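You operate a simulated robot arm through the tools that you are given. There is no shell and no other tool. Be economical: measure what you need, move in short steps, check, and stop when the job is done.

Carry out the task below with a simulated robot arm. There is one attempt and no reset: what you move stays moved.

JOB
Pair the blue controller with the console and put the green one in dock place 2.
Fine: console on, click the pair button once, then the controller's white button once; dock it with its grips to the room.
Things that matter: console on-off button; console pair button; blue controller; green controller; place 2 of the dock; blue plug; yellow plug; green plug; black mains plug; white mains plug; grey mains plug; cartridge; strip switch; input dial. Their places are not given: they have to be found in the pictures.

It is judged by the outcome, as a careful person would: the job done as asked, and still so three seconds after it is handed in. It fails if anything else is knocked over, pushed out of place, dropped, spilled or broken.

ROBOT AND FRAMES
A 6-joint arm with a two-finger parallel gripper, fixed in place. Base frame: the origin is at the foot of the arm, x ahead of it, y to its left, z up; the work surface is at about z = 700. Units: mm, degrees, N and s.
With the tool pointing down near the work surface it reaches from about 220 to 620 mm from the base axis. Its first joint turns from -66.0 to 66.0 degrees. Payload 2.7 kg.
The tool frame sits at the grasp point between the pads (the TCP): z along the fingers, y along the line on which they close. The tips reach 23 mm beyond it. Largest opening 94 mm; finger width 38, thickness 10; the body of the gripper, 54 by 96 mm, starts 39 mm behind the TCP.
Orientation is told as [roll, pitch, yaw] about the base's x, y, z axes, in that order, counted from this pose: with the fingers straight down and closing along the base's y, the tool's x points along the base's -x, its y along +y and its z along -z.

CONTROLS
- The arm moves only by the tool move_arm. Its argument "rows" is a list of rows, each an object of numbers (a shift or turn left out is 0, a gripper value left out holds the last): "x", "y", "z": the shift along the tool's x, y, z in units of 400 mm (1.0 is 400 mm); "ax", "ay", "az": the turn, a rotation vector about the tool's x, y, z in units of 60 degrees (1.0 is 60 degrees); "gripper": the gripper command, from -1 (fully open) to 1 (shut), values between in proportion. In form: [{"x": .., "y": .., "z": .., "ax": .., "ay": .., "az": .., "gripper": ..}, ...]. A call has 1 to 12 rows; each row is the pose to reach, as a shift and turn from the pose commanded when the call began, along the tool's axes at that moment. A call with a number of a shift or a turn outside -1 to 1 is refused whole. Each row takes 0.2 s and may step no farther than 50 mm and 8.6 degrees from the row before; otherwise, or with a gripper value out of range, the whole call is refused. A pose out of reach is approached as far as the arm can. The call stops where the force on the tool passes 40 N (or 10 N more than at its start, if that is more) or the arm is blocked; 0.2 s more then pass. The fingers move at their own pace (about 45 mm/s each) and stop on an object; they squeeze with about 40 N. The grip force told is the motor's: it shows also when the fingers shut on nothing. Time passes only in rows, and 0.2 s behind the last, so rows that repeat a pose let the fingers close. It gives the time, the measured TCP pose, the force on the tool (base axes), the opening and the grip force at its end, in the units of the frame above (readings bear some noise).
- Cameras (640 x 400 px; columns grow to the right, rows downward): "scene" is fixed at [76.3, -442.6, 1389]; the picture's right is [0.71, -0.70, 0.00], its down [-0.50, -0.51, -0.69] and it looks along [0.49, 0.49, -0.72] (base axes); focal length 263 px, centre (320, 200). "wrist" rides on the gripper at [86, 16, -74] in the tool frame; the picture's right is [-0.18, 0.98, 0.00], its down [-0.58, -0.11, -0.81] and it looks along [-0.79, -0.15, 0.59] (tool axes); focal length 243 px, centre (320, 200).
- grab_frame(camera): a new picture of that camera. The clock stands still meanwhile.
- locate(camera, pixels): for up to 12 pixels [column, row] of the newest picture of that camera ("zoom" is the newest enlarged one), the place [x, y, z] in the base frame of the surface seen there, good to about 3 mm. The clock stands still meanwhile.
- close_up(camera, box): a new picture of the part [left, top, right, bottom] of that camera's present view, enlarged. The clock stands still meanwhile.
- hand_in(): hands the job in; it is judged then, once.

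Go step by step. Measure first, check grasps and placings, and put right what went wrong. The budget is 80 turns and 46 pictures, counting those below and the enlarged ones. Unless the task says otherwise, let go and move clear before handing in, and close with one line.

The tools are called after "Call:" as a command line: name --argument value ..., lists and objects as JSON in quotes. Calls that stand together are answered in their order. move_arm: Moves the arm, as the interface text tells. Its arguments: {"type":"object","properties":{"rows":{"type":"array","items":{"type":"object","properties":{"x":{"type":"number"},"y":{"type":"number"},"z":{"type":"number"},"ax":{"type":"number"},"ay":{"type":"number"},"az":{"type":"number"},"gripper":{"type":"number"}}}}},"required":["rows"]} The other tools are called the same way: grab_frame (camera) takes a picture; locate (camera, pixels) gives the place of the surface under pixels of a picture; close_up (camera, box) takes an enlarged picture of a part of a camera's view; hand_in () hands the job in.

At the start:

```text
time: 0.0
ee_pos: [407.4, 263.6, 1099.2]
orientation: [-0.1, 0.0, -0.1]
ft_force: [-0.4, -0.3, -0.3]
gripper_width: 94.1
grip_force: 0.1
```

scene: 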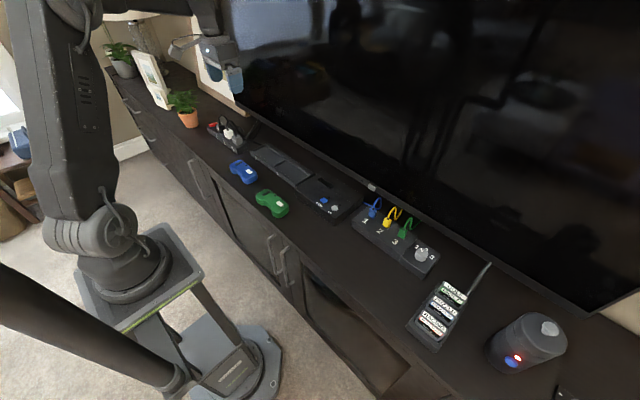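
wrist: 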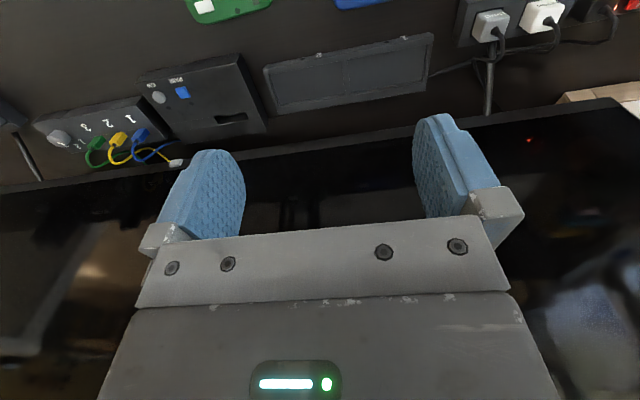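

The scene shows the controllers near (243,172) and (271,203), the dock near (280,165), the console near (330,198) and the power strip near (228,135). I'll enlarge these areas.

Call:
close_up --camera "scene" --box '[200, 110, 360, 225]'

Call:
close_up --camera "wrist" --box '[130, 0, 640, 200]'

```text
3.48 times, centred on (280, 168) of scene
```

zoom: 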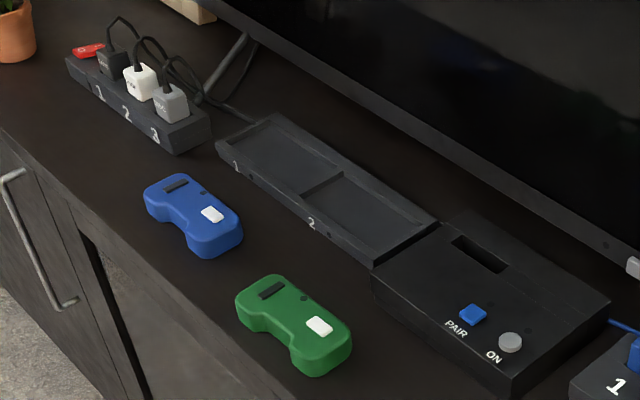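

```text
1.25 times, centred on (385, 100) of wrist
```

zoom: 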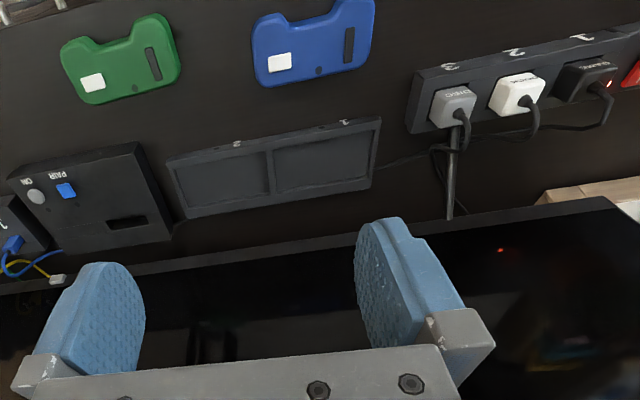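

Green and blue controllers both lie with the grips to the room. Dock place 2 is the one next to the console. Next I'll measure points on everything.

Call:
locate --camera "zoom" --pixels '[[92, 82], [153, 63], [123, 70], [113, 88], [62, 45], [165, 20], [85, 102], [178, 78], [278, 62], [348, 45], [319, 70], [310, 50]]'

Call:
locate --camera "zoom" --pixels '[[167, 162], [188, 216], [371, 183], [381, 119], [178, 170], [263, 154], [190, 210], [270, 195], [225, 180], [65, 190], [37, 196], [125, 222]]'

Call:
close_up --camera "scene" --box '[290, 160, 370, 220]'

Call:
close_up --camera "scene" --box '[200, 110, 270, 160]'

```text
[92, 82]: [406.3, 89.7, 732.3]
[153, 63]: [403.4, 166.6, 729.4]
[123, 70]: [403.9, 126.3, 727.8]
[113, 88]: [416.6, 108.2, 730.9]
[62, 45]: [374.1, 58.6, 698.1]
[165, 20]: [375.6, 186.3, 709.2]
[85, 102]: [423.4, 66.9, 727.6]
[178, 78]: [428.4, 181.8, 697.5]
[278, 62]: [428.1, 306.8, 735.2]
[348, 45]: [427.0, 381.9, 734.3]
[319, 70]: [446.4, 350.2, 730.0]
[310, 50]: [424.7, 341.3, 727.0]
```

```text
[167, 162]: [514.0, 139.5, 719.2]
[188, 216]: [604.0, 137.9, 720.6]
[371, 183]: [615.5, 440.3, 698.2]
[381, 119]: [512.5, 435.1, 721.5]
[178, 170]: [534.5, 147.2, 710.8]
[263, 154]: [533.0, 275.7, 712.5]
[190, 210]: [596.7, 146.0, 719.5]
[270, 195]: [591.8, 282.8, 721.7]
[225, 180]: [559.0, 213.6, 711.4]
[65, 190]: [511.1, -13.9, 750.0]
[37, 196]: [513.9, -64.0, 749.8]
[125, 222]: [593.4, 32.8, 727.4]
```

```text
6.67 times, centred on (330, 190) of scene
```

zoom: 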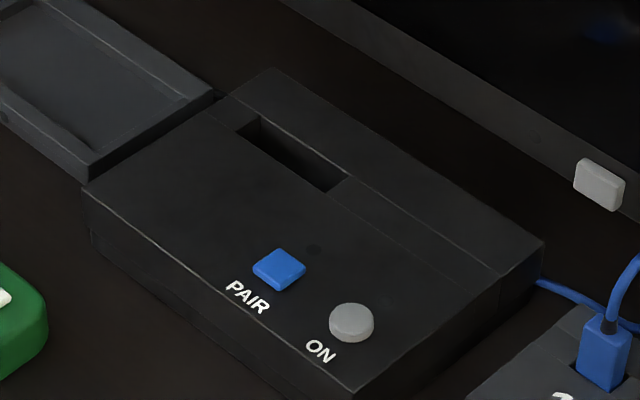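

```text
8.00 times, centred on (235, 135) of scene
```

zoom: 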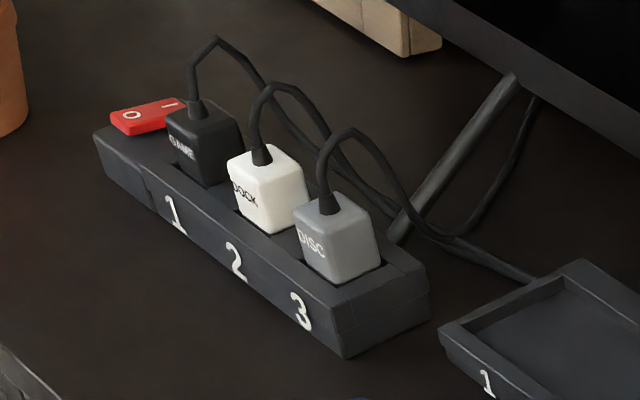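

The console's LED spot near (313,250) is dark, so it's off. I'll check the rocker's tilt in the newest zoom and the TV's clearance in the scene.

Call:
locate --camera "zoom" --pixels '[[118, 118], [130, 116], [150, 110], [170, 104], [180, 100], [115, 128], [212, 118], [265, 160], [335, 205]]'

Call:
locate --camera "scene" --pixels '[[260, 122], [300, 145], [340, 167], [400, 205], [330, 150], [345, 100], [376, 188]]'

Call:
close_up --camera "wrist" --box '[540, 0, 640, 62]'

```text
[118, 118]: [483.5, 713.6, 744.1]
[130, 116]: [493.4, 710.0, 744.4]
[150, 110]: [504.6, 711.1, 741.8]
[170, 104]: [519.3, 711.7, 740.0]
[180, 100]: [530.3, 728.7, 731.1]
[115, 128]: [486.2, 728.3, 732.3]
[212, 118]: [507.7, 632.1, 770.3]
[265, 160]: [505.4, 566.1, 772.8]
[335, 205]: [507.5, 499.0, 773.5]
```

```text
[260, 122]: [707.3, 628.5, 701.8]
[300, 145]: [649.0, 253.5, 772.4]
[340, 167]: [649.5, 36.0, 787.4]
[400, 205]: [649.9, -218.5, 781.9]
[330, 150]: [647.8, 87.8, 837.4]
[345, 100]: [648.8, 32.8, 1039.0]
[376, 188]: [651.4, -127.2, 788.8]
```

```text
6.40 times, centred on (590, 31) of wrist
```

zoom: 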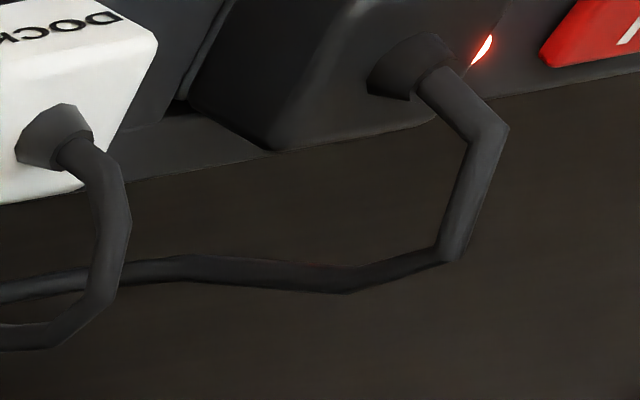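

The strip is on: its lamp is lit and the "I" end is down. The TV face is at x≈649. I'll close the gripper and move above the ON button at (514,-64,750).

Call:
move_arm --rows '[{"x": -0.02665, "y": -0.0819, "z": 0.07225, "gripper": 1}, {"x": -0.0533, "y": -0.1638, "z": 0.1445}, {"x": -0.08, "y": -0.2457, "z": 0.21675}, {"x": -0.1066, "y": -0.3276, "z": 0.289}, {"x": -0.13325, "y": -0.4095, "z": 0.36125}, {"x": -0.16, "y": -0.4914, "z": 0.4335}, {"x": -0.18655, "y": -0.5733, "z": 0.50575}, {"x": -0.2132, "y": -0.6552, "z": 0.578}, {"x": -0.23985, "y": -0.7371, "z": 0.65025}, {"x": -0.2665, "y": -0.819, "z": 0.7225}, {"x": -0.2665, "y": -0.819, "z": 0.7225}]'

Call:
close_up --camera "scene" --box '[290, 160, 370, 220]'

Call:
grab_frame --camera "wrist"

```text
time: 2.4
ee_pos: [513.1, -60.7, 811.3]
orientation: [0.0, -0.1, 0.0]
ft_force: [0.8, -0.7, -0.6]
gripper_width: 0.0
grip_force: 39.9
```

```text
6.67 times, centred on (330, 190) of scene
```

zoom: 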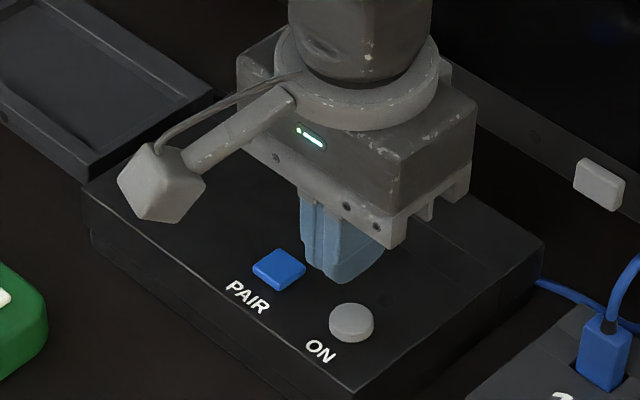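

```text
37 pictures are left
```

wrist: 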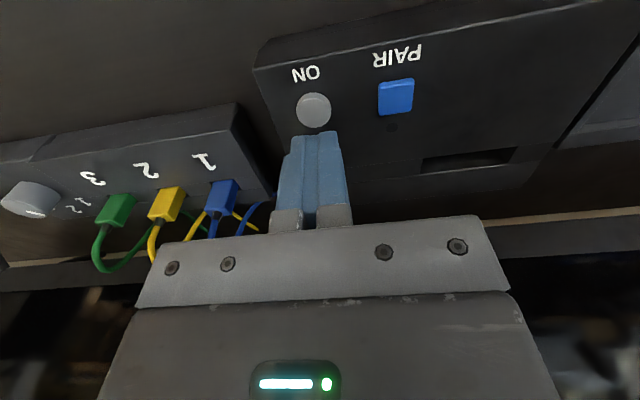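

The tips hang near the ON button at wrist (313,110). I'll refine both button positions from here.

Call:
locate --camera "wrist" --pixels '[[313, 108], [313, 96], [313, 122], [300, 110], [327, 110], [396, 97], [381, 97], [411, 97], [396, 82], [396, 112], [320, 145], [392, 128]]'

Call:
locate --camera "zoom" --pixels '[[351, 318], [335, 318], [371, 318], [351, 308], [279, 264], [340, 270], [345, 275]]'

```text
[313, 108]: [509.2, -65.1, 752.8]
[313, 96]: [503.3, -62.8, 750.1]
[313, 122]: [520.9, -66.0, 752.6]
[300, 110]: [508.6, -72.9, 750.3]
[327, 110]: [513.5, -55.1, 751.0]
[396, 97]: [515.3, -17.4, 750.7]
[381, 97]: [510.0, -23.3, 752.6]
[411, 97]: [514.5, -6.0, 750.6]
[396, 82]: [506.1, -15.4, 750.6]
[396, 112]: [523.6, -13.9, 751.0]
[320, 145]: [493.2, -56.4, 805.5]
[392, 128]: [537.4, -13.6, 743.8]
```

```text
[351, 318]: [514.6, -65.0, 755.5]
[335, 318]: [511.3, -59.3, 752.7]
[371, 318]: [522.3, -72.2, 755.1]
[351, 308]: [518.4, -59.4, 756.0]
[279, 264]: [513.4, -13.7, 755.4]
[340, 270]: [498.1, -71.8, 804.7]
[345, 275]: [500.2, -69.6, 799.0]
```

The ON button centre is (513,-64.5,751). I'll go down to just above it and check alignment.

Call:
move_arm --rows '[{"y": -0.003, "z": 0.03}, {"y": -0.005, "z": 0.075}, {"y": -0.005, "z": 0.075}]'

```text
time: 3.2
ee_pos: [513.7, -63.4, 781.2]
orientation: [0.0, -0.1, 0.0]
ft_force: [-0.9, 0.5, -0.1]
gripper_width: 0.1
grip_force: 40.6
```

The tool is aligned over the button, so I'll press in small steps.

Call:
move_arm --rows '[{"z": 0.01}, {"z": 0.015}, {"z": 0.02}, {"z": 0.025}, {"z": 0.025}]'

Call:
close_up --camera "wrist" --box '[240, 40, 480, 190]'

```text
time: 4.4
ee_pos: [513.4, -65.9, 772.2]
orientation: [0.1, 0.0, 0.0]
ft_force: [-0.1, -0.4, 2.0]
gripper_width: 0.0
grip_force: 39.8
```

```text
2.67 times, centred on (360, 115) of wrist
```

zoom: 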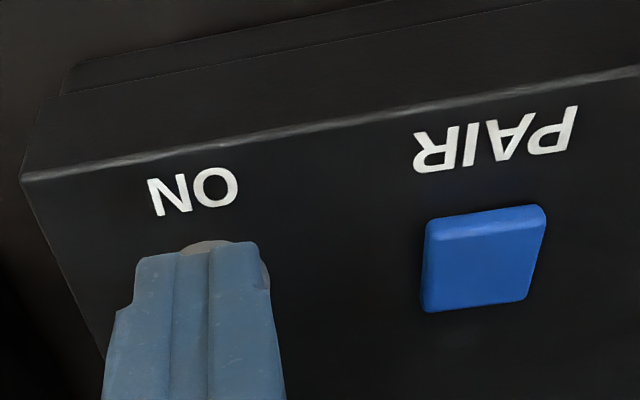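

Contact has just begun (2 N at z 772) and the LED isn't in view. I'll press further.

Call:
move_arm --rows '[{"z": 0.004}, {"z": 0.008}, {"z": 0.008}]'

Call:
close_up --camera "wrist" --box '[240, 40, 480, 190]'

```text
time: 5.2
ee_pos: [515.3, -66.7, 769.0]
orientation: [0.0, 0.0, 0.1]
ft_force: [-1.9, 3.8, 8.1]
gripper_width: 0.3
grip_force: 40.0
```

```text
2.67 times, centred on (360, 115) of wrist
```

zoom: 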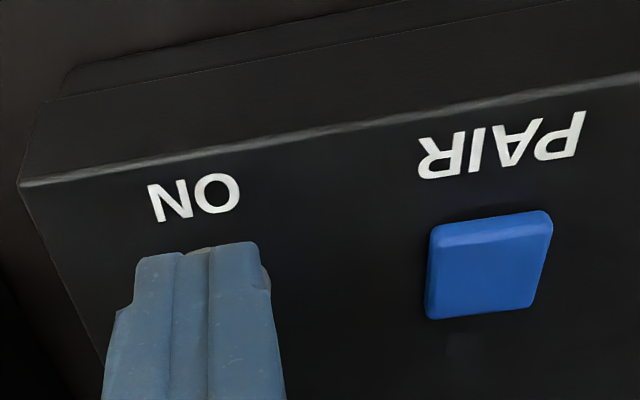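

8 N after about 3 mm, and the LED is not lit. I'll press a bit deeper.

Call:
move_arm --rows '[{"z": 0.004}, {"z": 0.007}, {"z": 0.007}]'

Call:
close_up --camera "wrist" --box '[240, 40, 480, 190]'

```text
time: 5.9
ee_pos: [516.4, -65.6, 769.8]
orientation: [-0.1, -0.3, 0.1]
ft_force: [-3.1, 1.1, 9.4]
gripper_width: 0.1
grip_force: 39.9
stopped in row 3: the force on the tool passed its limit (the readings are from after the stop); the commanded pose is now the measured one
```

```text
2.67 times, centred on (360, 115) of wrist
```

zoom: 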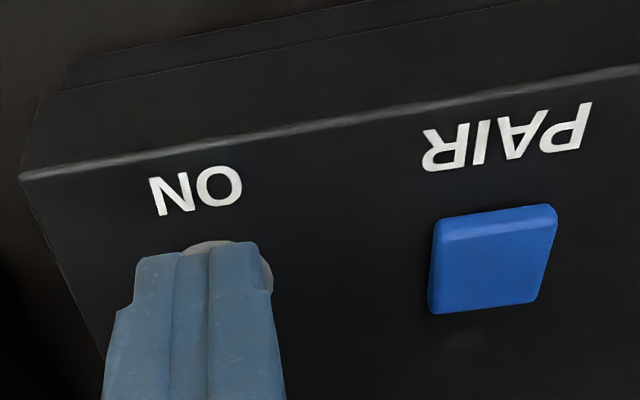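

The push bottomed out past 40 N. I'll lift straight up and look at the LED.

Call:
move_arm --rows '[{"z": -0.05}, {"z": -0.1}, {"z": -0.1}]'

Call:
close_up --camera "scene" --box '[290, 160, 370, 220]'

Call:
close_up --camera "wrist" --box '[240, 60, 480, 210]'

```text
time: 6.7
ee_pos: [512.6, -65.6, 809.3]
orientation: [0.1, 0.0, 0.0]
ft_force: [0.3, -0.3, 0.5]
gripper_width: 0.0
grip_force: 39.9
```

```text
6.67 times, centred on (330, 190) of scene
```

zoom: 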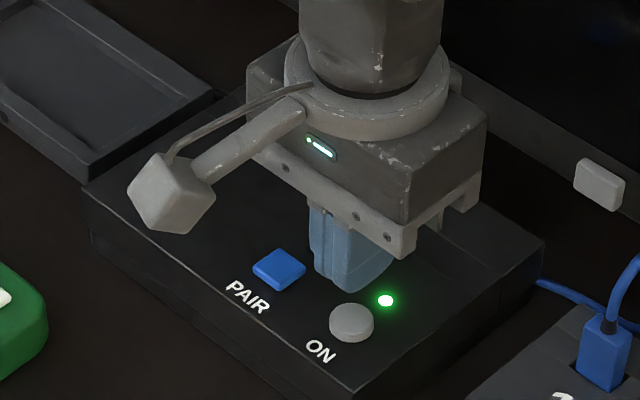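

```text
2.67 times, centred on (360, 135) of wrist
```

zoom: 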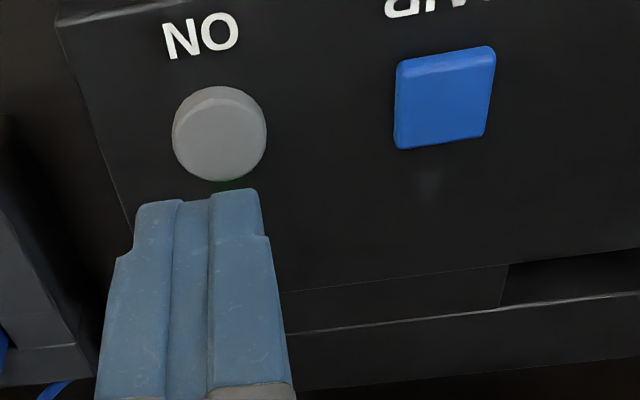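

The power LED is green at (386,300), so the console is on. Before pairing I'll measure the blue controller's white button well, in case the pairing window is short.

Call:
close_up --camera "scene" --box '[224, 150, 304, 220]'

```text
5.71 times, centred on (264, 185) of scene
```

zoom: 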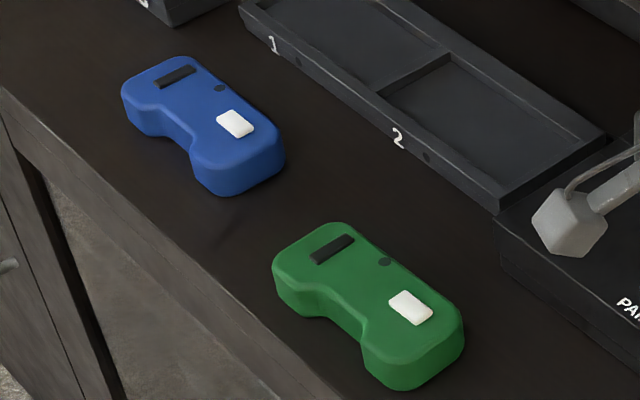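

Call:
locate --camera "zoom" --pixels '[[235, 124], [218, 117], [252, 130], [240, 112], [230, 134], [220, 88], [235, 155], [410, 308], [332, 250], [384, 262], [400, 350], [320, 310]]'

Call:
move_arm --rows '[{"x": -0.005, "y": 0.064}, {"x": -0.005, "y": 0.128}, {"x": -0.005, "y": 0.128, "z": 0.07}, {"x": -0.005, "y": 0.128, "z": 0.07}]'

```text
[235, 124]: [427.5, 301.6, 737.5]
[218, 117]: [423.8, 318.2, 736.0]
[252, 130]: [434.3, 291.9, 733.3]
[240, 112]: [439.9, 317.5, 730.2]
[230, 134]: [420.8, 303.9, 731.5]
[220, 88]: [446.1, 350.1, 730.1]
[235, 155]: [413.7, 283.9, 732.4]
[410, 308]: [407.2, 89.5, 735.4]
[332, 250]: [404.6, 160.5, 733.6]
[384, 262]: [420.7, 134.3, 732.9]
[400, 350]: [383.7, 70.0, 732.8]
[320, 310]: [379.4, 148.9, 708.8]
```

```text
time: 7.7
ee_pos: [518.5, -14.7, 782.3]
orientation: [-0.1, 0.0, 0.0]
ft_force: [0.5, 0.1, -0.1]
gripper_width: 0.0
grip_force: 40.2
```

The tool sits over PAIR, and the blue button is at (428,305,735). Now I'll press PAIR until it bottoms.

Call:
move_arm --rows '[{"x": 0.01, "z": 0.015}, {"x": 0.01, "z": 0.025}, {"x": 0.01, "z": 0.032}, {"x": 0.01, "z": 0.038}, {"x": 0.01, "z": 0.044}, {"x": 0.01, "z": 0.05}, {"x": 0.01, "z": 0.055}]'

```text
time: 8.7
ee_pos: [514.2, -14.2, 769.7]
orientation: [0.0, -0.1, 0.1]
ft_force: [-6.3, -0.6, 9.6]
gripper_width: 0.0
grip_force: 39.6
stopped in row 5: the force on the tool passed its limit (the readings are from after the stop); the commanded pose is now the measured one
```

It bottomed. I'll lift and check the pair LED (the clock stands still for pictures).

Call:
move_arm --rows '[{"z": -0.075}, {"x": 0.03, "y": 0.12, "z": -0.075}]'

Call:
close_up --camera "scene" --box '[290, 160, 370, 220]'

```text
time: 9.3
ee_pos: [502.0, 31.6, 801.8]
orientation: [0.0, -0.1, 0.0]
ft_force: [-0.3, 0.1, 0.0]
gripper_width: 0.0
grip_force: 39.9
```

```text
6.67 times, centred on (330, 190) of scene
```

zoom: 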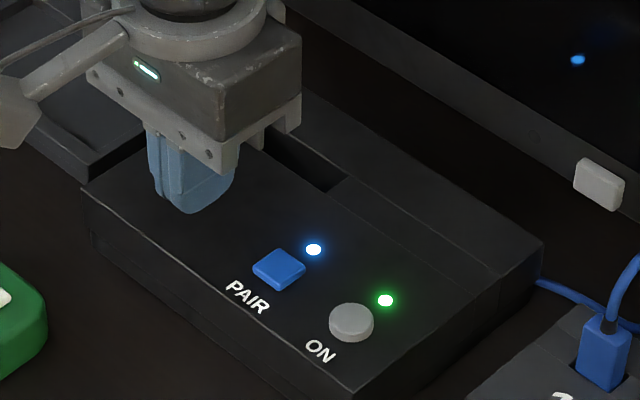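

The pair LED at (313,250) is lit blue. I'll move straight to above the blue controller's white button.

Call:
move_arm --rows '[{"x": 0.03, "y": 0.113}, {"x": 0.06, "y": 0.226}, {"x": 0.09, "y": 0.339}, {"x": 0.12, "y": 0.452}, {"x": 0.15, "y": 0.565}, {"x": 0.1855, "y": 0.678, "z": 0.03}, {"x": 0.1855, "y": 0.678, "z": 0.08}, {"x": 0.1855, "y": 0.678, "z": 0.085}]'

Call:
grab_frame --camera "wrist"

```text
time: 11.1
ee_pos: [427.9, 304.7, 764.8]
orientation: [-0.1, -0.1, 0.1]
ft_force: [0.6, 0.8, -0.3]
gripper_width: 0.0
grip_force: 40.1
```

```text
29 pictures are left
```

wrist: 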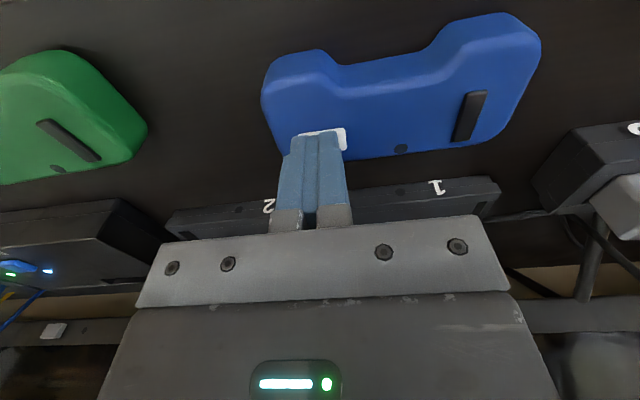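

The tips are over the white button, at wrist (325,140). Pressing now.

Call:
move_arm --rows '[{"z": 0.012}, {"z": 0.018}, {"z": 0.024}, {"z": 0.03}, {"z": 0.036}, {"z": 0.042}, {"z": 0.048}]'

```text
time: 12.5
ee_pos: [429.3, 306.1, 753.7]
orientation: [0.1, -0.5, 0.1]
ft_force: [-1.9, -0.7, 8.1]
gripper_width: 0.2
grip_force: 39.8
stopped in row 6: the force on the tool passed its limit (the readings are from after the stop); the commanded pose is now the measured one
```

Call:
move_arm --rows '[{"z": -0.06}, {"z": -0.12}, {"z": -0.24}, {"z": -0.24}]'

Call:
close_up --camera "scene" --box '[220, 140, 380, 225]'

Call:
grab_frame --camera "wrist"

```text
time: 13.5
ee_pos: [427.2, 305.6, 847.3]
orientation: [0.2, -0.3, 0.1]
ft_force: [-0.2, -1.2, 0.2]
gripper_width: 0.0
grip_force: 40.1
```

```text
4.00 times, centred on (300, 182) of scene
```

zoom: 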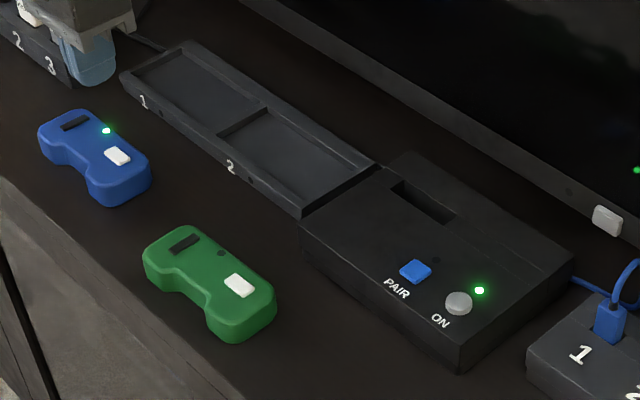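

```text
27 pictures are left
```

wrist: 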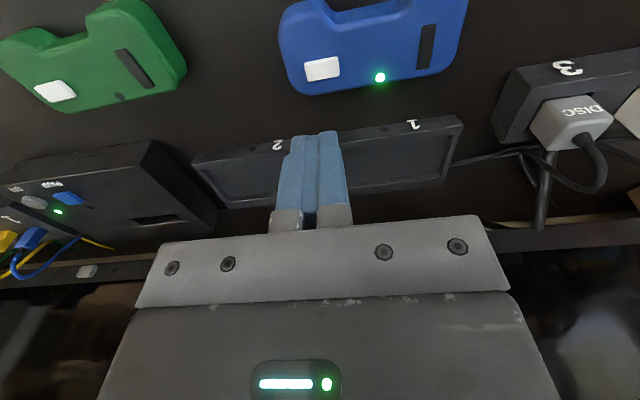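

The blue controller's LED is green at zoom (106,130), so pairing succeeded. Now I'll measure the green controller's outline and place 2 of the dock.

Call:
close_up --camera "scene" --box '[250, 183, 298, 223]'

```text
10.00 times, centred on (274, 203) of scene
```

zoom: 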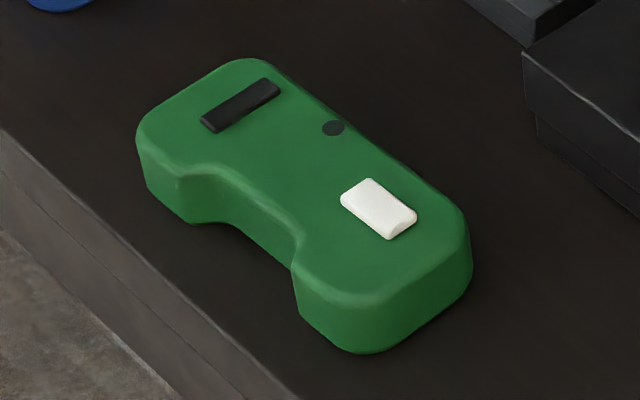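

Call:
locate --camera "zoom" --pixels '[[242, 62], [145, 120], [180, 170], [215, 168], [260, 200], [297, 240], [300, 272], [370, 297], [462, 225], [390, 155], [310, 92], [340, 118]]'

Call:
close_up --camera "scene" --box '[246, 144, 318, 198]'

```text
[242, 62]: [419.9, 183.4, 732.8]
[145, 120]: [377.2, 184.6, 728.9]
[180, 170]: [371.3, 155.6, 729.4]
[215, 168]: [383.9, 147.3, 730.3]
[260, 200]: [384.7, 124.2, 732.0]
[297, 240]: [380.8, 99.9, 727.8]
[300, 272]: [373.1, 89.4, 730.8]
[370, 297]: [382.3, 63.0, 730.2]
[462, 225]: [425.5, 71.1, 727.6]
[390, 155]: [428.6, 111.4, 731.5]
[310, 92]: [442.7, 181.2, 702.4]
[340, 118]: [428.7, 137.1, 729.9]
```

```text
7.41 times, centred on (282, 171) of scene
```

zoom: 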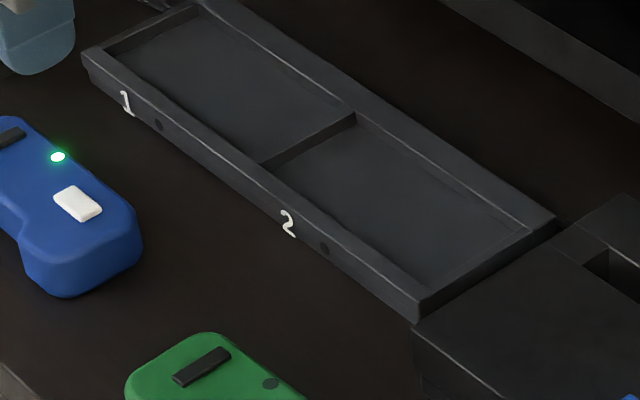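

Call:
locate --camera "zoom" --pixels '[[352, 118], [262, 166], [270, 172], [415, 288], [425, 283], [528, 230], [520, 235], [440, 170], [345, 230], [390, 200], [550, 218], [418, 305]]'

Call:
locate --camera "zoom" --pixels '[[353, 112], [448, 165], [540, 212], [450, 175], [365, 128], [500, 215], [300, 190], [390, 262], [285, 160], [340, 130], [480, 255], [430, 290]]'

```text
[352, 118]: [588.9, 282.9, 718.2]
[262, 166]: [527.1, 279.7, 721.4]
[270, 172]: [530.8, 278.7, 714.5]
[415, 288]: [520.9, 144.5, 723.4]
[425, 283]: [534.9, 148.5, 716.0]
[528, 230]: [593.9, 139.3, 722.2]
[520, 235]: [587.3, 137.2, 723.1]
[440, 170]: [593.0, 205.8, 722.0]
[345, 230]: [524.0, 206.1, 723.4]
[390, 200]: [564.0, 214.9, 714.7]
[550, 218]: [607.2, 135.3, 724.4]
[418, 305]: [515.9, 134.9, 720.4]
```

```text
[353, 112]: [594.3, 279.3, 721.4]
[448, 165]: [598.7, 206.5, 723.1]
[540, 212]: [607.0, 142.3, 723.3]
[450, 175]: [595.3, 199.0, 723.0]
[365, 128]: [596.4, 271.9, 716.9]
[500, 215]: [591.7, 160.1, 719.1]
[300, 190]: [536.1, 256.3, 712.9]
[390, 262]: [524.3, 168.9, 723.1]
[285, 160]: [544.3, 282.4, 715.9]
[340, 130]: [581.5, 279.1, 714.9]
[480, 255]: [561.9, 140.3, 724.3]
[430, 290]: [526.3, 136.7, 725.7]
```

Green spans x 371–429, y 63–186 (centre 400,125) and is square to the axes. Place 2's inside is x 527–595, y 144–280 (centre 561,212), with the floor at 712 and the rim at 722. I'll turn the tool about 90° to grip across x at the notch, opening on the way.

Call:
move_arm --rows '[{"az": -0.125, "x": 0.007, "y": -0.05, "gripper": -1}, {"az": -0.25, "x": 0.014, "y": -0.1}, {"az": -0.375, "x": 0.021, "y": -0.15}, {"az": -0.5, "x": 0.028, "y": -0.2}, {"az": -0.625, "x": 0.035, "y": -0.25}, {"az": -0.75, "x": 0.042, "y": -0.3}, {"az": -0.875, "x": 0.049, "y": -0.36}, {"az": -1.0, "x": 0.058, "y": -0.4525}, {"az": -1.0, "x": 0.058, "y": -0.4525}]'

```text
time: 15.5
ee_pos: [405.7, 122.6, 848.0]
orientation: [-0.2, -0.3, 60.1]
ft_force: [0.4, -0.3, 0.2]
gripper_width: 93.9
grip_force: 0.0
```

The yaw is 60°, so I'll turn the last 30°.

Call:
move_arm --rows '[{"az": -0.125}, {"az": -0.25}, {"az": -0.375}, {"az": -0.498}, {"az": -0.498}]'

Call:
grab_frame --camera "wrist"

```text
time: 16.7
ee_pos: [405.7, 122.7, 848.4]
orientation: [-0.4, -0.1, 90.0]
ft_force: [0.0, 0.0, -1.0]
gripper_width: 94.0
grip_force: 0.0
```

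```text
24 pictures are left
```

wrist: 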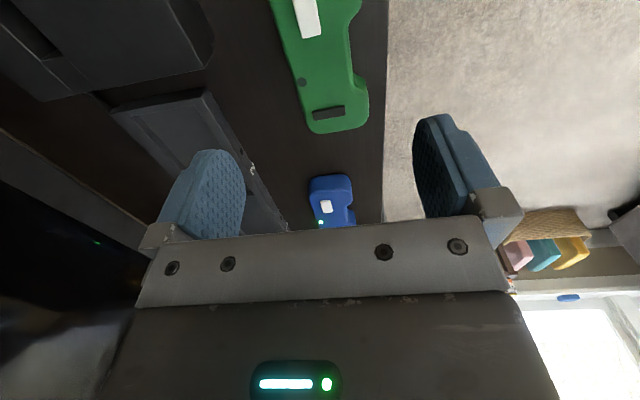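

The tool is straight above the green controller at yaw 90. I'll descend to z 739 with the fingers open, then look.

Call:
move_arm --rows '[{"x": -0.006, "y": -0.002, "z": 0.1}, {"x": -0.006, "y": -0.002, "z": 0.2}, {"x": -0.006, "y": -0.002, "z": 0.25}, {"x": -0.006, "y": -0.002, "z": 0.275}, {"x": -0.006, "y": -0.002, "z": 0.275}]'

Call:
close_up --camera "scene" --box '[235, 160, 305, 225]'

Call:
grab_frame --camera "wrist"

```text
time: 17.9
ee_pos: [404.9, 124.8, 736.0]
orientation: [-0.3, -0.1, 89.9]
ft_force: [0.2, 0.7, 0.4]
gripper_width: 94.0
grip_force: 0.0
```

```text
6.15 times, centred on (270, 192) of scene
```

zoom: 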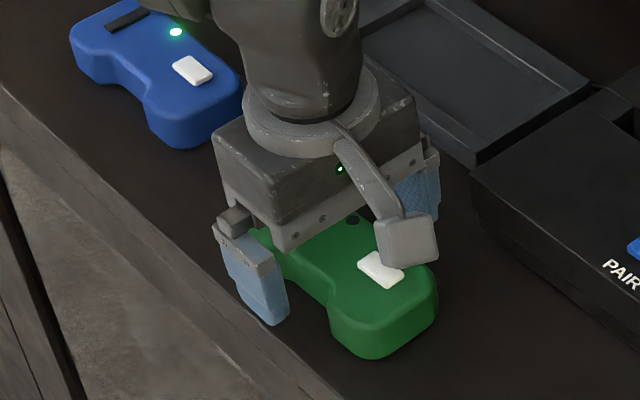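

```text
22 pictures are left
```

wrist: 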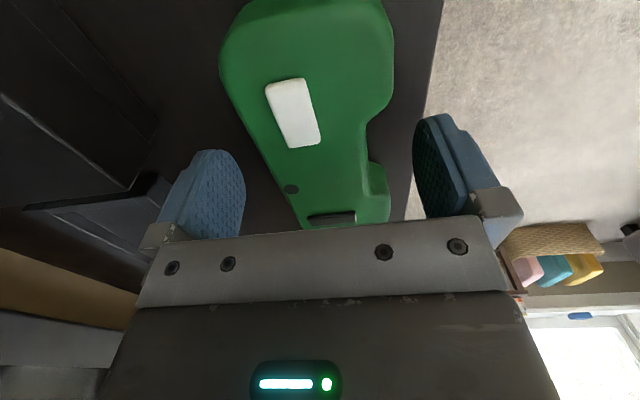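

The fingers straddle the controller at the notch. I'll raise 2 mm and close.

Call:
move_arm --rows '[{"z": -0.006, "gripper": -1}, {"z": -0.006, "gripper": 0}, {"z": -0.006, "gripper": 0.2}, {"z": -0.006, "gripper": 0.5}, {"z": -0.006, "gripper": 1}, {"z": -0.006, "gripper": 1}, {"z": -0.006, "gripper": 1}]'

Call:
close_up --camera "scene" --box '[235, 160, 305, 225]'

```text
time: 19.5
ee_pos: [405.5, 125.6, 738.9]
orientation: [-0.3, 0.0, 89.8]
ft_force: [-0.4, -0.3, 6.7]
gripper_width: 48.4
grip_force: 39.4
```

```text
6.15 times, centred on (270, 192) of scene
```

zoom: 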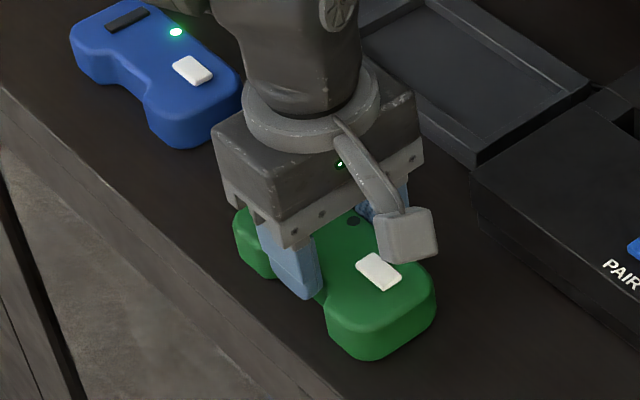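

Gripped at 48.4 mm. I'll lift 60 mm and check it hangs level.

Call:
move_arm --rows '[{"z": -0.05}, {"z": -0.1}, {"z": -0.15}, {"z": -0.15}]'

Call:
grab_frame --camera "wrist"

Call:
close_up --camera "scene" --box '[235, 150, 305, 215]'

```text
time: 20.5
ee_pos: [405.6, 128.0, 797.9]
orientation: [-0.3, 0.0, 90.0]
ft_force: [-0.4, 0.2, -0.1]
gripper_width: 0.0
grip_force: 40.3
```

```text
20 pictures are left
```

wrist: 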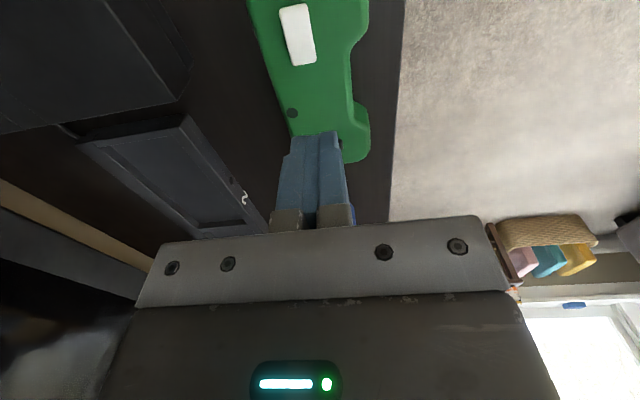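

```text
6.15 times, centred on (270, 182) of scene
```

zoom: 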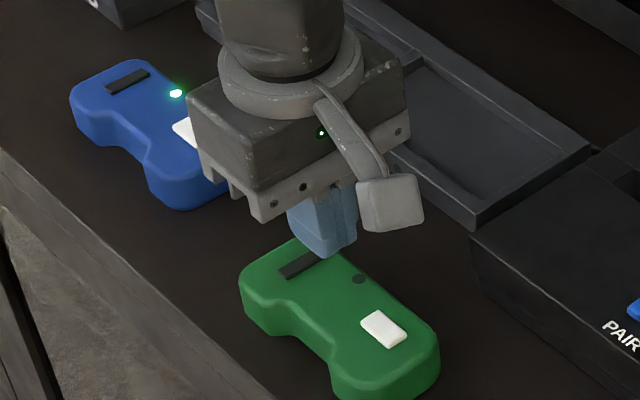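

The controller slipped out and stayed on the table, so the grip was too shallow. I'll re-measure its pose before gripping deeper.

Call:
locate --camera "zoom" --pixels '[[383, 328], [359, 280], [297, 264], [400, 290], [435, 345], [245, 275], [310, 325], [325, 345], [335, 380], [290, 308]]'

Call:
locate --camera "wrist" --pixels '[[299, 35], [291, 112], [262, 30], [280, 90], [351, 60], [351, 90], [347, 75], [370, 20], [368, 150], [293, 130]]'

```text
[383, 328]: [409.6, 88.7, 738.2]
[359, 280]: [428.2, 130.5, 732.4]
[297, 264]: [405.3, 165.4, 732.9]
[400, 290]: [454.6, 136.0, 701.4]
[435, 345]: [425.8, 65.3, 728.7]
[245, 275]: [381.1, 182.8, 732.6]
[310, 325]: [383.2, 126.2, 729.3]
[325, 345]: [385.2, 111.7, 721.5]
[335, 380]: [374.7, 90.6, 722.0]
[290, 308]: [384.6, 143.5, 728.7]
```

```text
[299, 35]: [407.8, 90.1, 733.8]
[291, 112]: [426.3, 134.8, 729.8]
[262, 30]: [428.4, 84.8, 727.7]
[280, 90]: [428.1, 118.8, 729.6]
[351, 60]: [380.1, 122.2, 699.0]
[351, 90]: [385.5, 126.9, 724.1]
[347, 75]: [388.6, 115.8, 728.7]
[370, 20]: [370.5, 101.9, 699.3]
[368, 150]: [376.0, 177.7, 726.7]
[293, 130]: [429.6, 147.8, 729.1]
```

The pose is unchanged (button (408,90), back edge x≈429). I'll open, go down to z≈728 and regrip deeper.

Call:
move_arm --rows '[{"gripper": -1}, {"gripper": -1}, {"gripper": -1}, {"gripper": -1}, {"gripper": -1}, {"gripper": -1}, {"x": 0.003, "z": 0.08}, {"x": 0.003, "z": 0.14}, {"x": 0.003, "z": 0.173}, {"x": 0.003, "z": 0.173}]'

```text
time: 22.7
ee_pos: [406.0, 123.2, 730.6]
orientation: [-0.3, -0.1, 89.9]
ft_force: [0.1, 0.8, 0.2]
gripper_width: 94.1
grip_force: 0.1
```

Call:
move_arm --rows '[{"x": -0.004, "z": 0.006, "gripper": 0}, {"x": -0.004, "z": 0.006, "gripper": 0}, {"x": -0.004, "z": 0.006, "gripper": 0}, {"x": -0.004, "z": 0.006, "gripper": 1}, {"x": -0.004, "z": 0.006, "gripper": 1}, {"x": -0.004, "z": 0.006, "gripper": 1}, {"x": -0.004, "z": 0.006, "gripper": 1}]'

```text
time: 24.3
ee_pos: [406.4, 126.2, 729.8]
orientation: [-0.3, -0.1, 89.9]
ft_force: [1.8, 1.0, 2.8]
gripper_width: 48.6
grip_force: 39.7
```

48.6 mm again, this time deeper. I'll lift 10 mm slowly and check the grip.

Call:
move_arm --rows '[{"z": -0.005}, {"z": -0.01}, {"z": -0.015}, {"z": -0.02}, {"z": -0.025}, {"z": -0.025}]'

Call:
close_up --camera "scene" --box '[235, 160, 305, 225]'

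```text
time: 25.7
ee_pos: [405.9, 125.9, 738.4]
orientation: [-0.4, -0.1, 89.9]
ft_force: [0.5, 1.1, -1.8]
gripper_width: 48.5
grip_force: 39.9
```

```text
6.15 times, centred on (270, 192) of scene
```

zoom: 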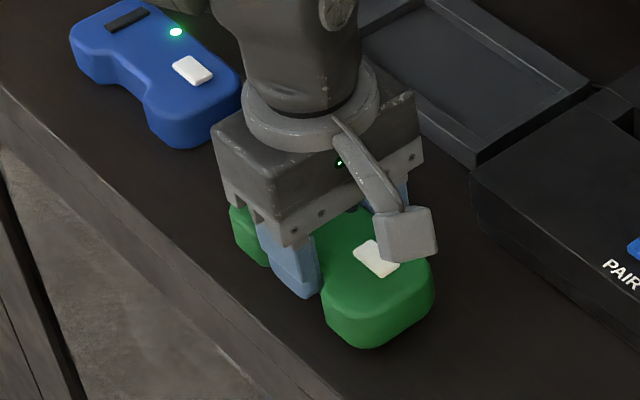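

It's lifting: the force shows about 2 N of weight and the width holds. I'll raise it further, slowly.

Call:
move_arm --rows '[{"z": -0.02}, {"z": -0.04}, {"z": -0.06}, {"z": -0.08}, {"z": -0.1}, {"z": -0.12}, {"z": -0.12}]'

Call:
close_up --camera "scene" --box '[235, 150, 305, 215]'

Call:
grab_frame --camera "wrist"

```text
time: 27.3
ee_pos: [407.1, 125.8, 786.2]
orientation: [-0.2, 0.0, 89.8]
ft_force: [0.4, 0.2, -1.6]
gripper_width: 48.7
grip_force: 39.7
```

```text
6.15 times, centred on (270, 182) of scene
```

zoom: 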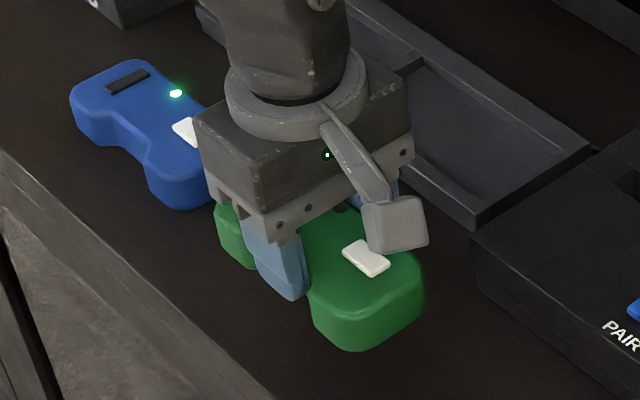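

```text
16 pictures are left
```

wrist: 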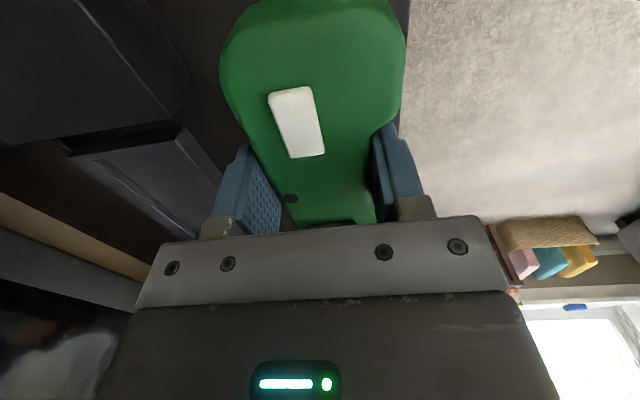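

It's held. I'll check whether it hangs level and where it sits in the hand.

Call:
locate --camera "wrist" --pixels '[[297, 122], [225, 50], [240, 110], [300, 10], [390, 20], [395, 80], [350, 100], [350, 150], [325, 190], [270, 170], [291, 198], [345, 210]]'

Call:
locate --camera "zoom" --pixels '[[366, 258], [350, 300], [418, 290], [320, 280], [330, 235], [225, 215], [235, 225], [310, 315], [415, 310], [355, 350]]'

```text
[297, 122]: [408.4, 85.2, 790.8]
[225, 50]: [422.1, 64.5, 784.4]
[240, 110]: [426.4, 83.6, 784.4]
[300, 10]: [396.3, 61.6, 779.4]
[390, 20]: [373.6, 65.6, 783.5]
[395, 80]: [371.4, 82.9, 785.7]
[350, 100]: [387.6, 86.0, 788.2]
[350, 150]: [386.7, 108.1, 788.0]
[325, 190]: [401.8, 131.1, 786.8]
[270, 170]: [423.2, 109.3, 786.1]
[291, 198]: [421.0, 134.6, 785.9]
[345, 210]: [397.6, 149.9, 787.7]
```

```text
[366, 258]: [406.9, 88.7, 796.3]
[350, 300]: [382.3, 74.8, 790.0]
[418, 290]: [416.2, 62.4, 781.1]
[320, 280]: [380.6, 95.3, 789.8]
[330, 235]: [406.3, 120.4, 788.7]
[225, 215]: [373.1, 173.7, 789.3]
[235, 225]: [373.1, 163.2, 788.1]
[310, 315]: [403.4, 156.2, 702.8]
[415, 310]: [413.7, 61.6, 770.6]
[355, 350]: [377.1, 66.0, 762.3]
```

It's level: the top is at 787.5 with the TCP at 786, so its bottom is about 30 mm below the TCP. I'll carry it above place 2, to TCP (565, 214.5).

Call:
move_arm --rows '[{"z": -0.05}, {"x": -0.028, "y": -0.05, "z": -0.06}, {"x": -0.056, "y": -0.1, "z": -0.06}, {"x": -0.084, "y": -0.15, "z": -0.06}, {"x": -0.112, "y": -0.2, "z": -0.06}, {"x": -0.14, "y": -0.25, "z": -0.06}, {"x": -0.168, "y": -0.3, "z": -0.06}, {"x": -0.196, "y": -0.35, "z": -0.06}, {"x": -0.222, "y": -0.395, "z": -0.06}, {"x": -0.222, "y": -0.395, "z": -0.06}, {"x": -0.222, "y": -0.395, "z": -0.06}]'

Call:
grab_frame --camera "wrist"

Call:
close_up --camera "scene" --box '[246, 134, 330, 198]'

```text
time: 29.7
ee_pos: [566.5, 217.2, 811.8]
orientation: [-0.1, -0.1, 89.8]
ft_force: [-0.3, 0.1, -1.3]
gripper_width: 48.7
grip_force: 40.3
```

```text
15 pictures are left
```

wrist: 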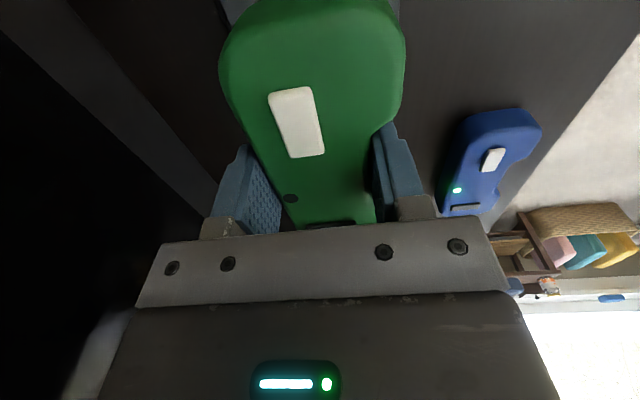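

```text
6.25 times, centred on (288, 166) of scene
```

zoom: 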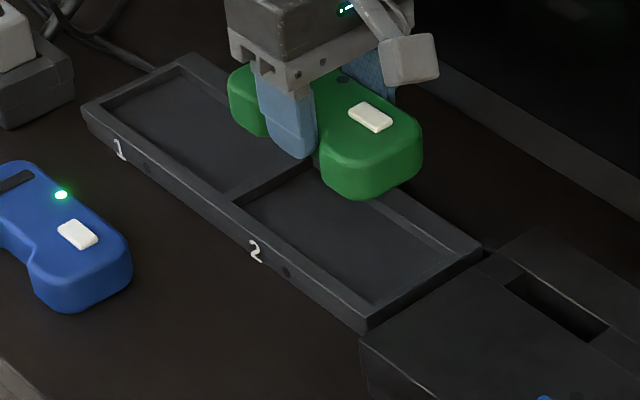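

Place 2 is well seen now, so I'll measure its edges and the held controller again.

Call:
locate --camera "zoom" --pixels '[[238, 206], [368, 305], [380, 300], [440, 258], [470, 250], [468, 243], [430, 240], [400, 215], [290, 175], [310, 165], [300, 250], [300, 258]]'

Call:
locate --camera "wrist" --pixels '[[297, 122], [225, 50], [240, 110], [245, 130], [390, 20], [395, 80], [404, 50], [350, 150], [220, 70], [300, 2], [325, 190], [330, 2]]'

```text
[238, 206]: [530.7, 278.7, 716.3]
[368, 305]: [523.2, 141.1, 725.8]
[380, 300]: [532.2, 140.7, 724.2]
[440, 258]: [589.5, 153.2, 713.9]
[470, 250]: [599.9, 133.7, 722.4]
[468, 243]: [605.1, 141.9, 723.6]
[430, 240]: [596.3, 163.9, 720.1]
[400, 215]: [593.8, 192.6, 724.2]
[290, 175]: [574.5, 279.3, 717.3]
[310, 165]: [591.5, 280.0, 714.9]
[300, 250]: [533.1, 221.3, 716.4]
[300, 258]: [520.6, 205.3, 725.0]
```

```text
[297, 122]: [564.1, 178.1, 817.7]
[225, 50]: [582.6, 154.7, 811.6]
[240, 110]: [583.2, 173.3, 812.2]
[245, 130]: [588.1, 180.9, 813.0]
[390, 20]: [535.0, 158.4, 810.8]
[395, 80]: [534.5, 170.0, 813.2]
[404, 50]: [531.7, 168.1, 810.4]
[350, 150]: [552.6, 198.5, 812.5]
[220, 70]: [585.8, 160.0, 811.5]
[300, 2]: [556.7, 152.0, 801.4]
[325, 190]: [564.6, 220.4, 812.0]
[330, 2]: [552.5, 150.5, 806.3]
```

The controller (x 531–590, y from 151) is centred over place 2. I'll lower to TCP 756 and check.

Call:
move_arm --rows '[{"z": 0.04}, {"z": 0.08}, {"z": 0.11}, {"z": 0.13}, {"z": 0.14}, {"z": 0.14}]'

Call:
close_up --camera "scene" --box '[246, 134, 330, 198]'

```text
time: 31.1
ee_pos: [563.6, 216.3, 755.5]
orientation: [-0.3, -0.1, 89.9]
ft_force: [-0.1, 0.5, -1.5]
gripper_width: 48.7
grip_force: 40.3
```

```text
6.25 times, centred on (288, 166) of scene
```

zoom: 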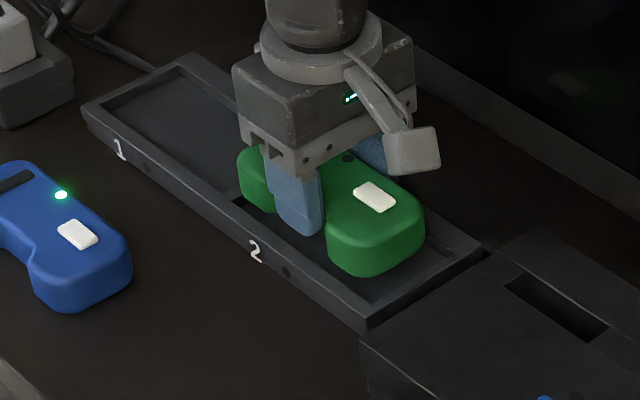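

Call:
locate --camera "zoom" --pixels '[[374, 197], [424, 220], [420, 200], [350, 235], [240, 165], [245, 155], [258, 150], [425, 235], [333, 262], [390, 270]]'

Call:
grab_frame --camera "wrist"

```text
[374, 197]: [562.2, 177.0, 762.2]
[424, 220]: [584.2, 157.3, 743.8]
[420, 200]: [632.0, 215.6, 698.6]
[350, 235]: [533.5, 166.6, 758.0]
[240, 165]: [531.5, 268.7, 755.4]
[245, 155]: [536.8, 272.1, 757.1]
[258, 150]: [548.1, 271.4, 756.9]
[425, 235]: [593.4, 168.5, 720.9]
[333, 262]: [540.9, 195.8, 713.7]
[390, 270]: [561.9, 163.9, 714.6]
```

```text
12 pictures are left
```

wrist: 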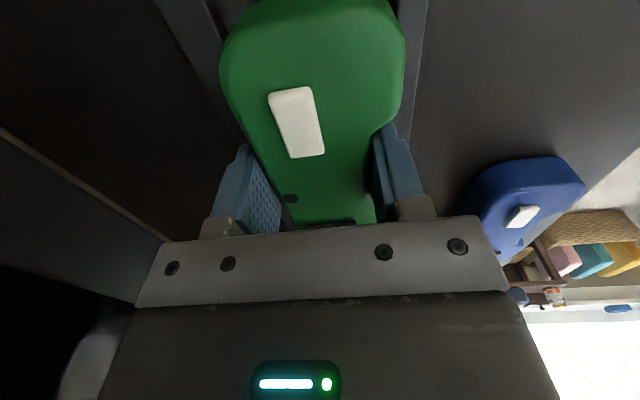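

The controller is well inside place 2 in y and about 2 mm towards the front in x. I'll correct x by +2 mm and lower gently to TCP 748.

Call:
move_arm --rows '[{"y": -0.005, "z": 0.0}, {"y": -0.005, "z": 0.007}, {"y": -0.005, "z": 0.013}, {"y": -0.005, "z": 0.019}, {"y": -0.005, "z": 0.019}]'

Call:
close_up --camera "scene" --box '[256, 144, 326, 194]'

```text
time: 32.3
ee_pos: [566.2, 215.5, 750.6]
orientation: [-0.5, -0.1, 89.9]
ft_force: [-3.0, -1.5, 16.5]
gripper_width: 48.7
grip_force: 40.2
```

```text
8.00 times, centred on (291, 169) of scene
```

zoom: 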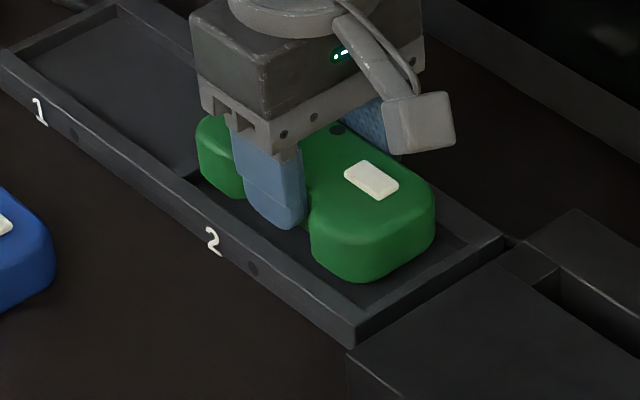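

There's 16 N of contact at TCP 750.6, so either the back finger is on the rim or the controller is on an edge. I'll ease up 2 mm and measure.

Call:
move_arm --rows '[{"z": -0.01}, {"z": -0.01}]'

Call:
locate --camera "zoom" --pixels '[[372, 178], [315, 262], [345, 280], [435, 230], [432, 245], [205, 185], [240, 200], [340, 295], [360, 310], [455, 250], [440, 225], [200, 170]]'

Call:
grab_frame --camera "wrist"

```text
time: 32.9
ee_pos: [563.5, 215.9, 751.9]
orientation: [-0.1, -0.2, 90.1]
ft_force: [-0.1, -0.2, -2.1]
gripper_width: 48.6
grip_force: 39.9
```

```text
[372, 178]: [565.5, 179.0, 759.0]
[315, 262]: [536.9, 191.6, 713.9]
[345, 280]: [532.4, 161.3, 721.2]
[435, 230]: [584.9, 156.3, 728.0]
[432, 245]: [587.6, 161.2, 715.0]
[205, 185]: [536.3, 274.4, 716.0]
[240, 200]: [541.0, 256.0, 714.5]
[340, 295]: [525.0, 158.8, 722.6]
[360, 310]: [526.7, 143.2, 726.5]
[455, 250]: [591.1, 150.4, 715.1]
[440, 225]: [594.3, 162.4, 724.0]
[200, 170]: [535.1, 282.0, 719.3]
```

```text
10 pictures are left
```

wrist: 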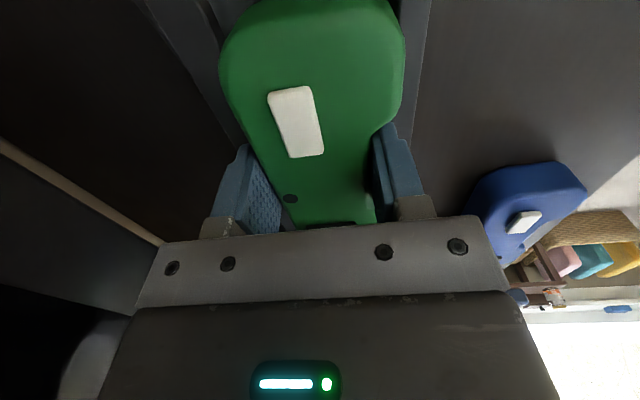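

The controller's bottom edge is inside the tray (front x≈532, ends y≈152–275), so only the back finger touches the rim. I'll shift 2 mm to −y, settle at light contact and open a little to release it the last few millimetres.

Call:
move_arm --rows '[{"x": 0.005, "z": 0.0}, {"x": 0.005, "z": 0.004}, {"x": 0.005, "z": 0.005}, {"x": 0.005, "z": 0.005, "gripper": -0.1}, {"x": 0.005, "z": 0.005, "gripper": -0.25}, {"x": 0.005, "z": 0.005, "gripper": -0.25}, {"x": 0.005, "z": 0.005, "gripper": -0.25}]'

Call:
close_up --camera "scene" --box '[256, 144, 326, 194]'

```text
time: 34.5
ee_pos: [565.4, 214.3, 750.2]
orientation: [-0.3, -0.1, 89.9]
ft_force: [-0.3, -0.3, 0.0]
gripper_width: 58.7
grip_force: 0.0
```

```text
8.00 times, centred on (291, 169) of scene
```

zoom: 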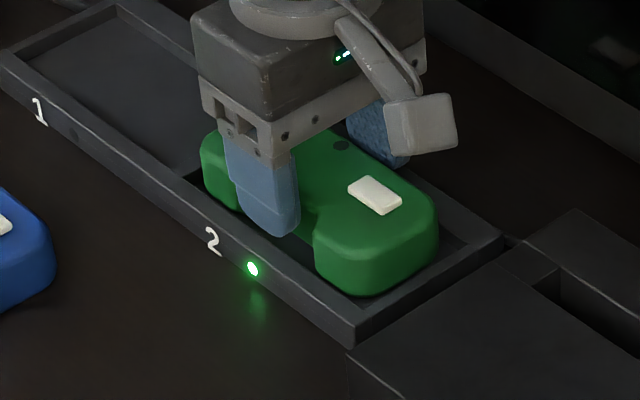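

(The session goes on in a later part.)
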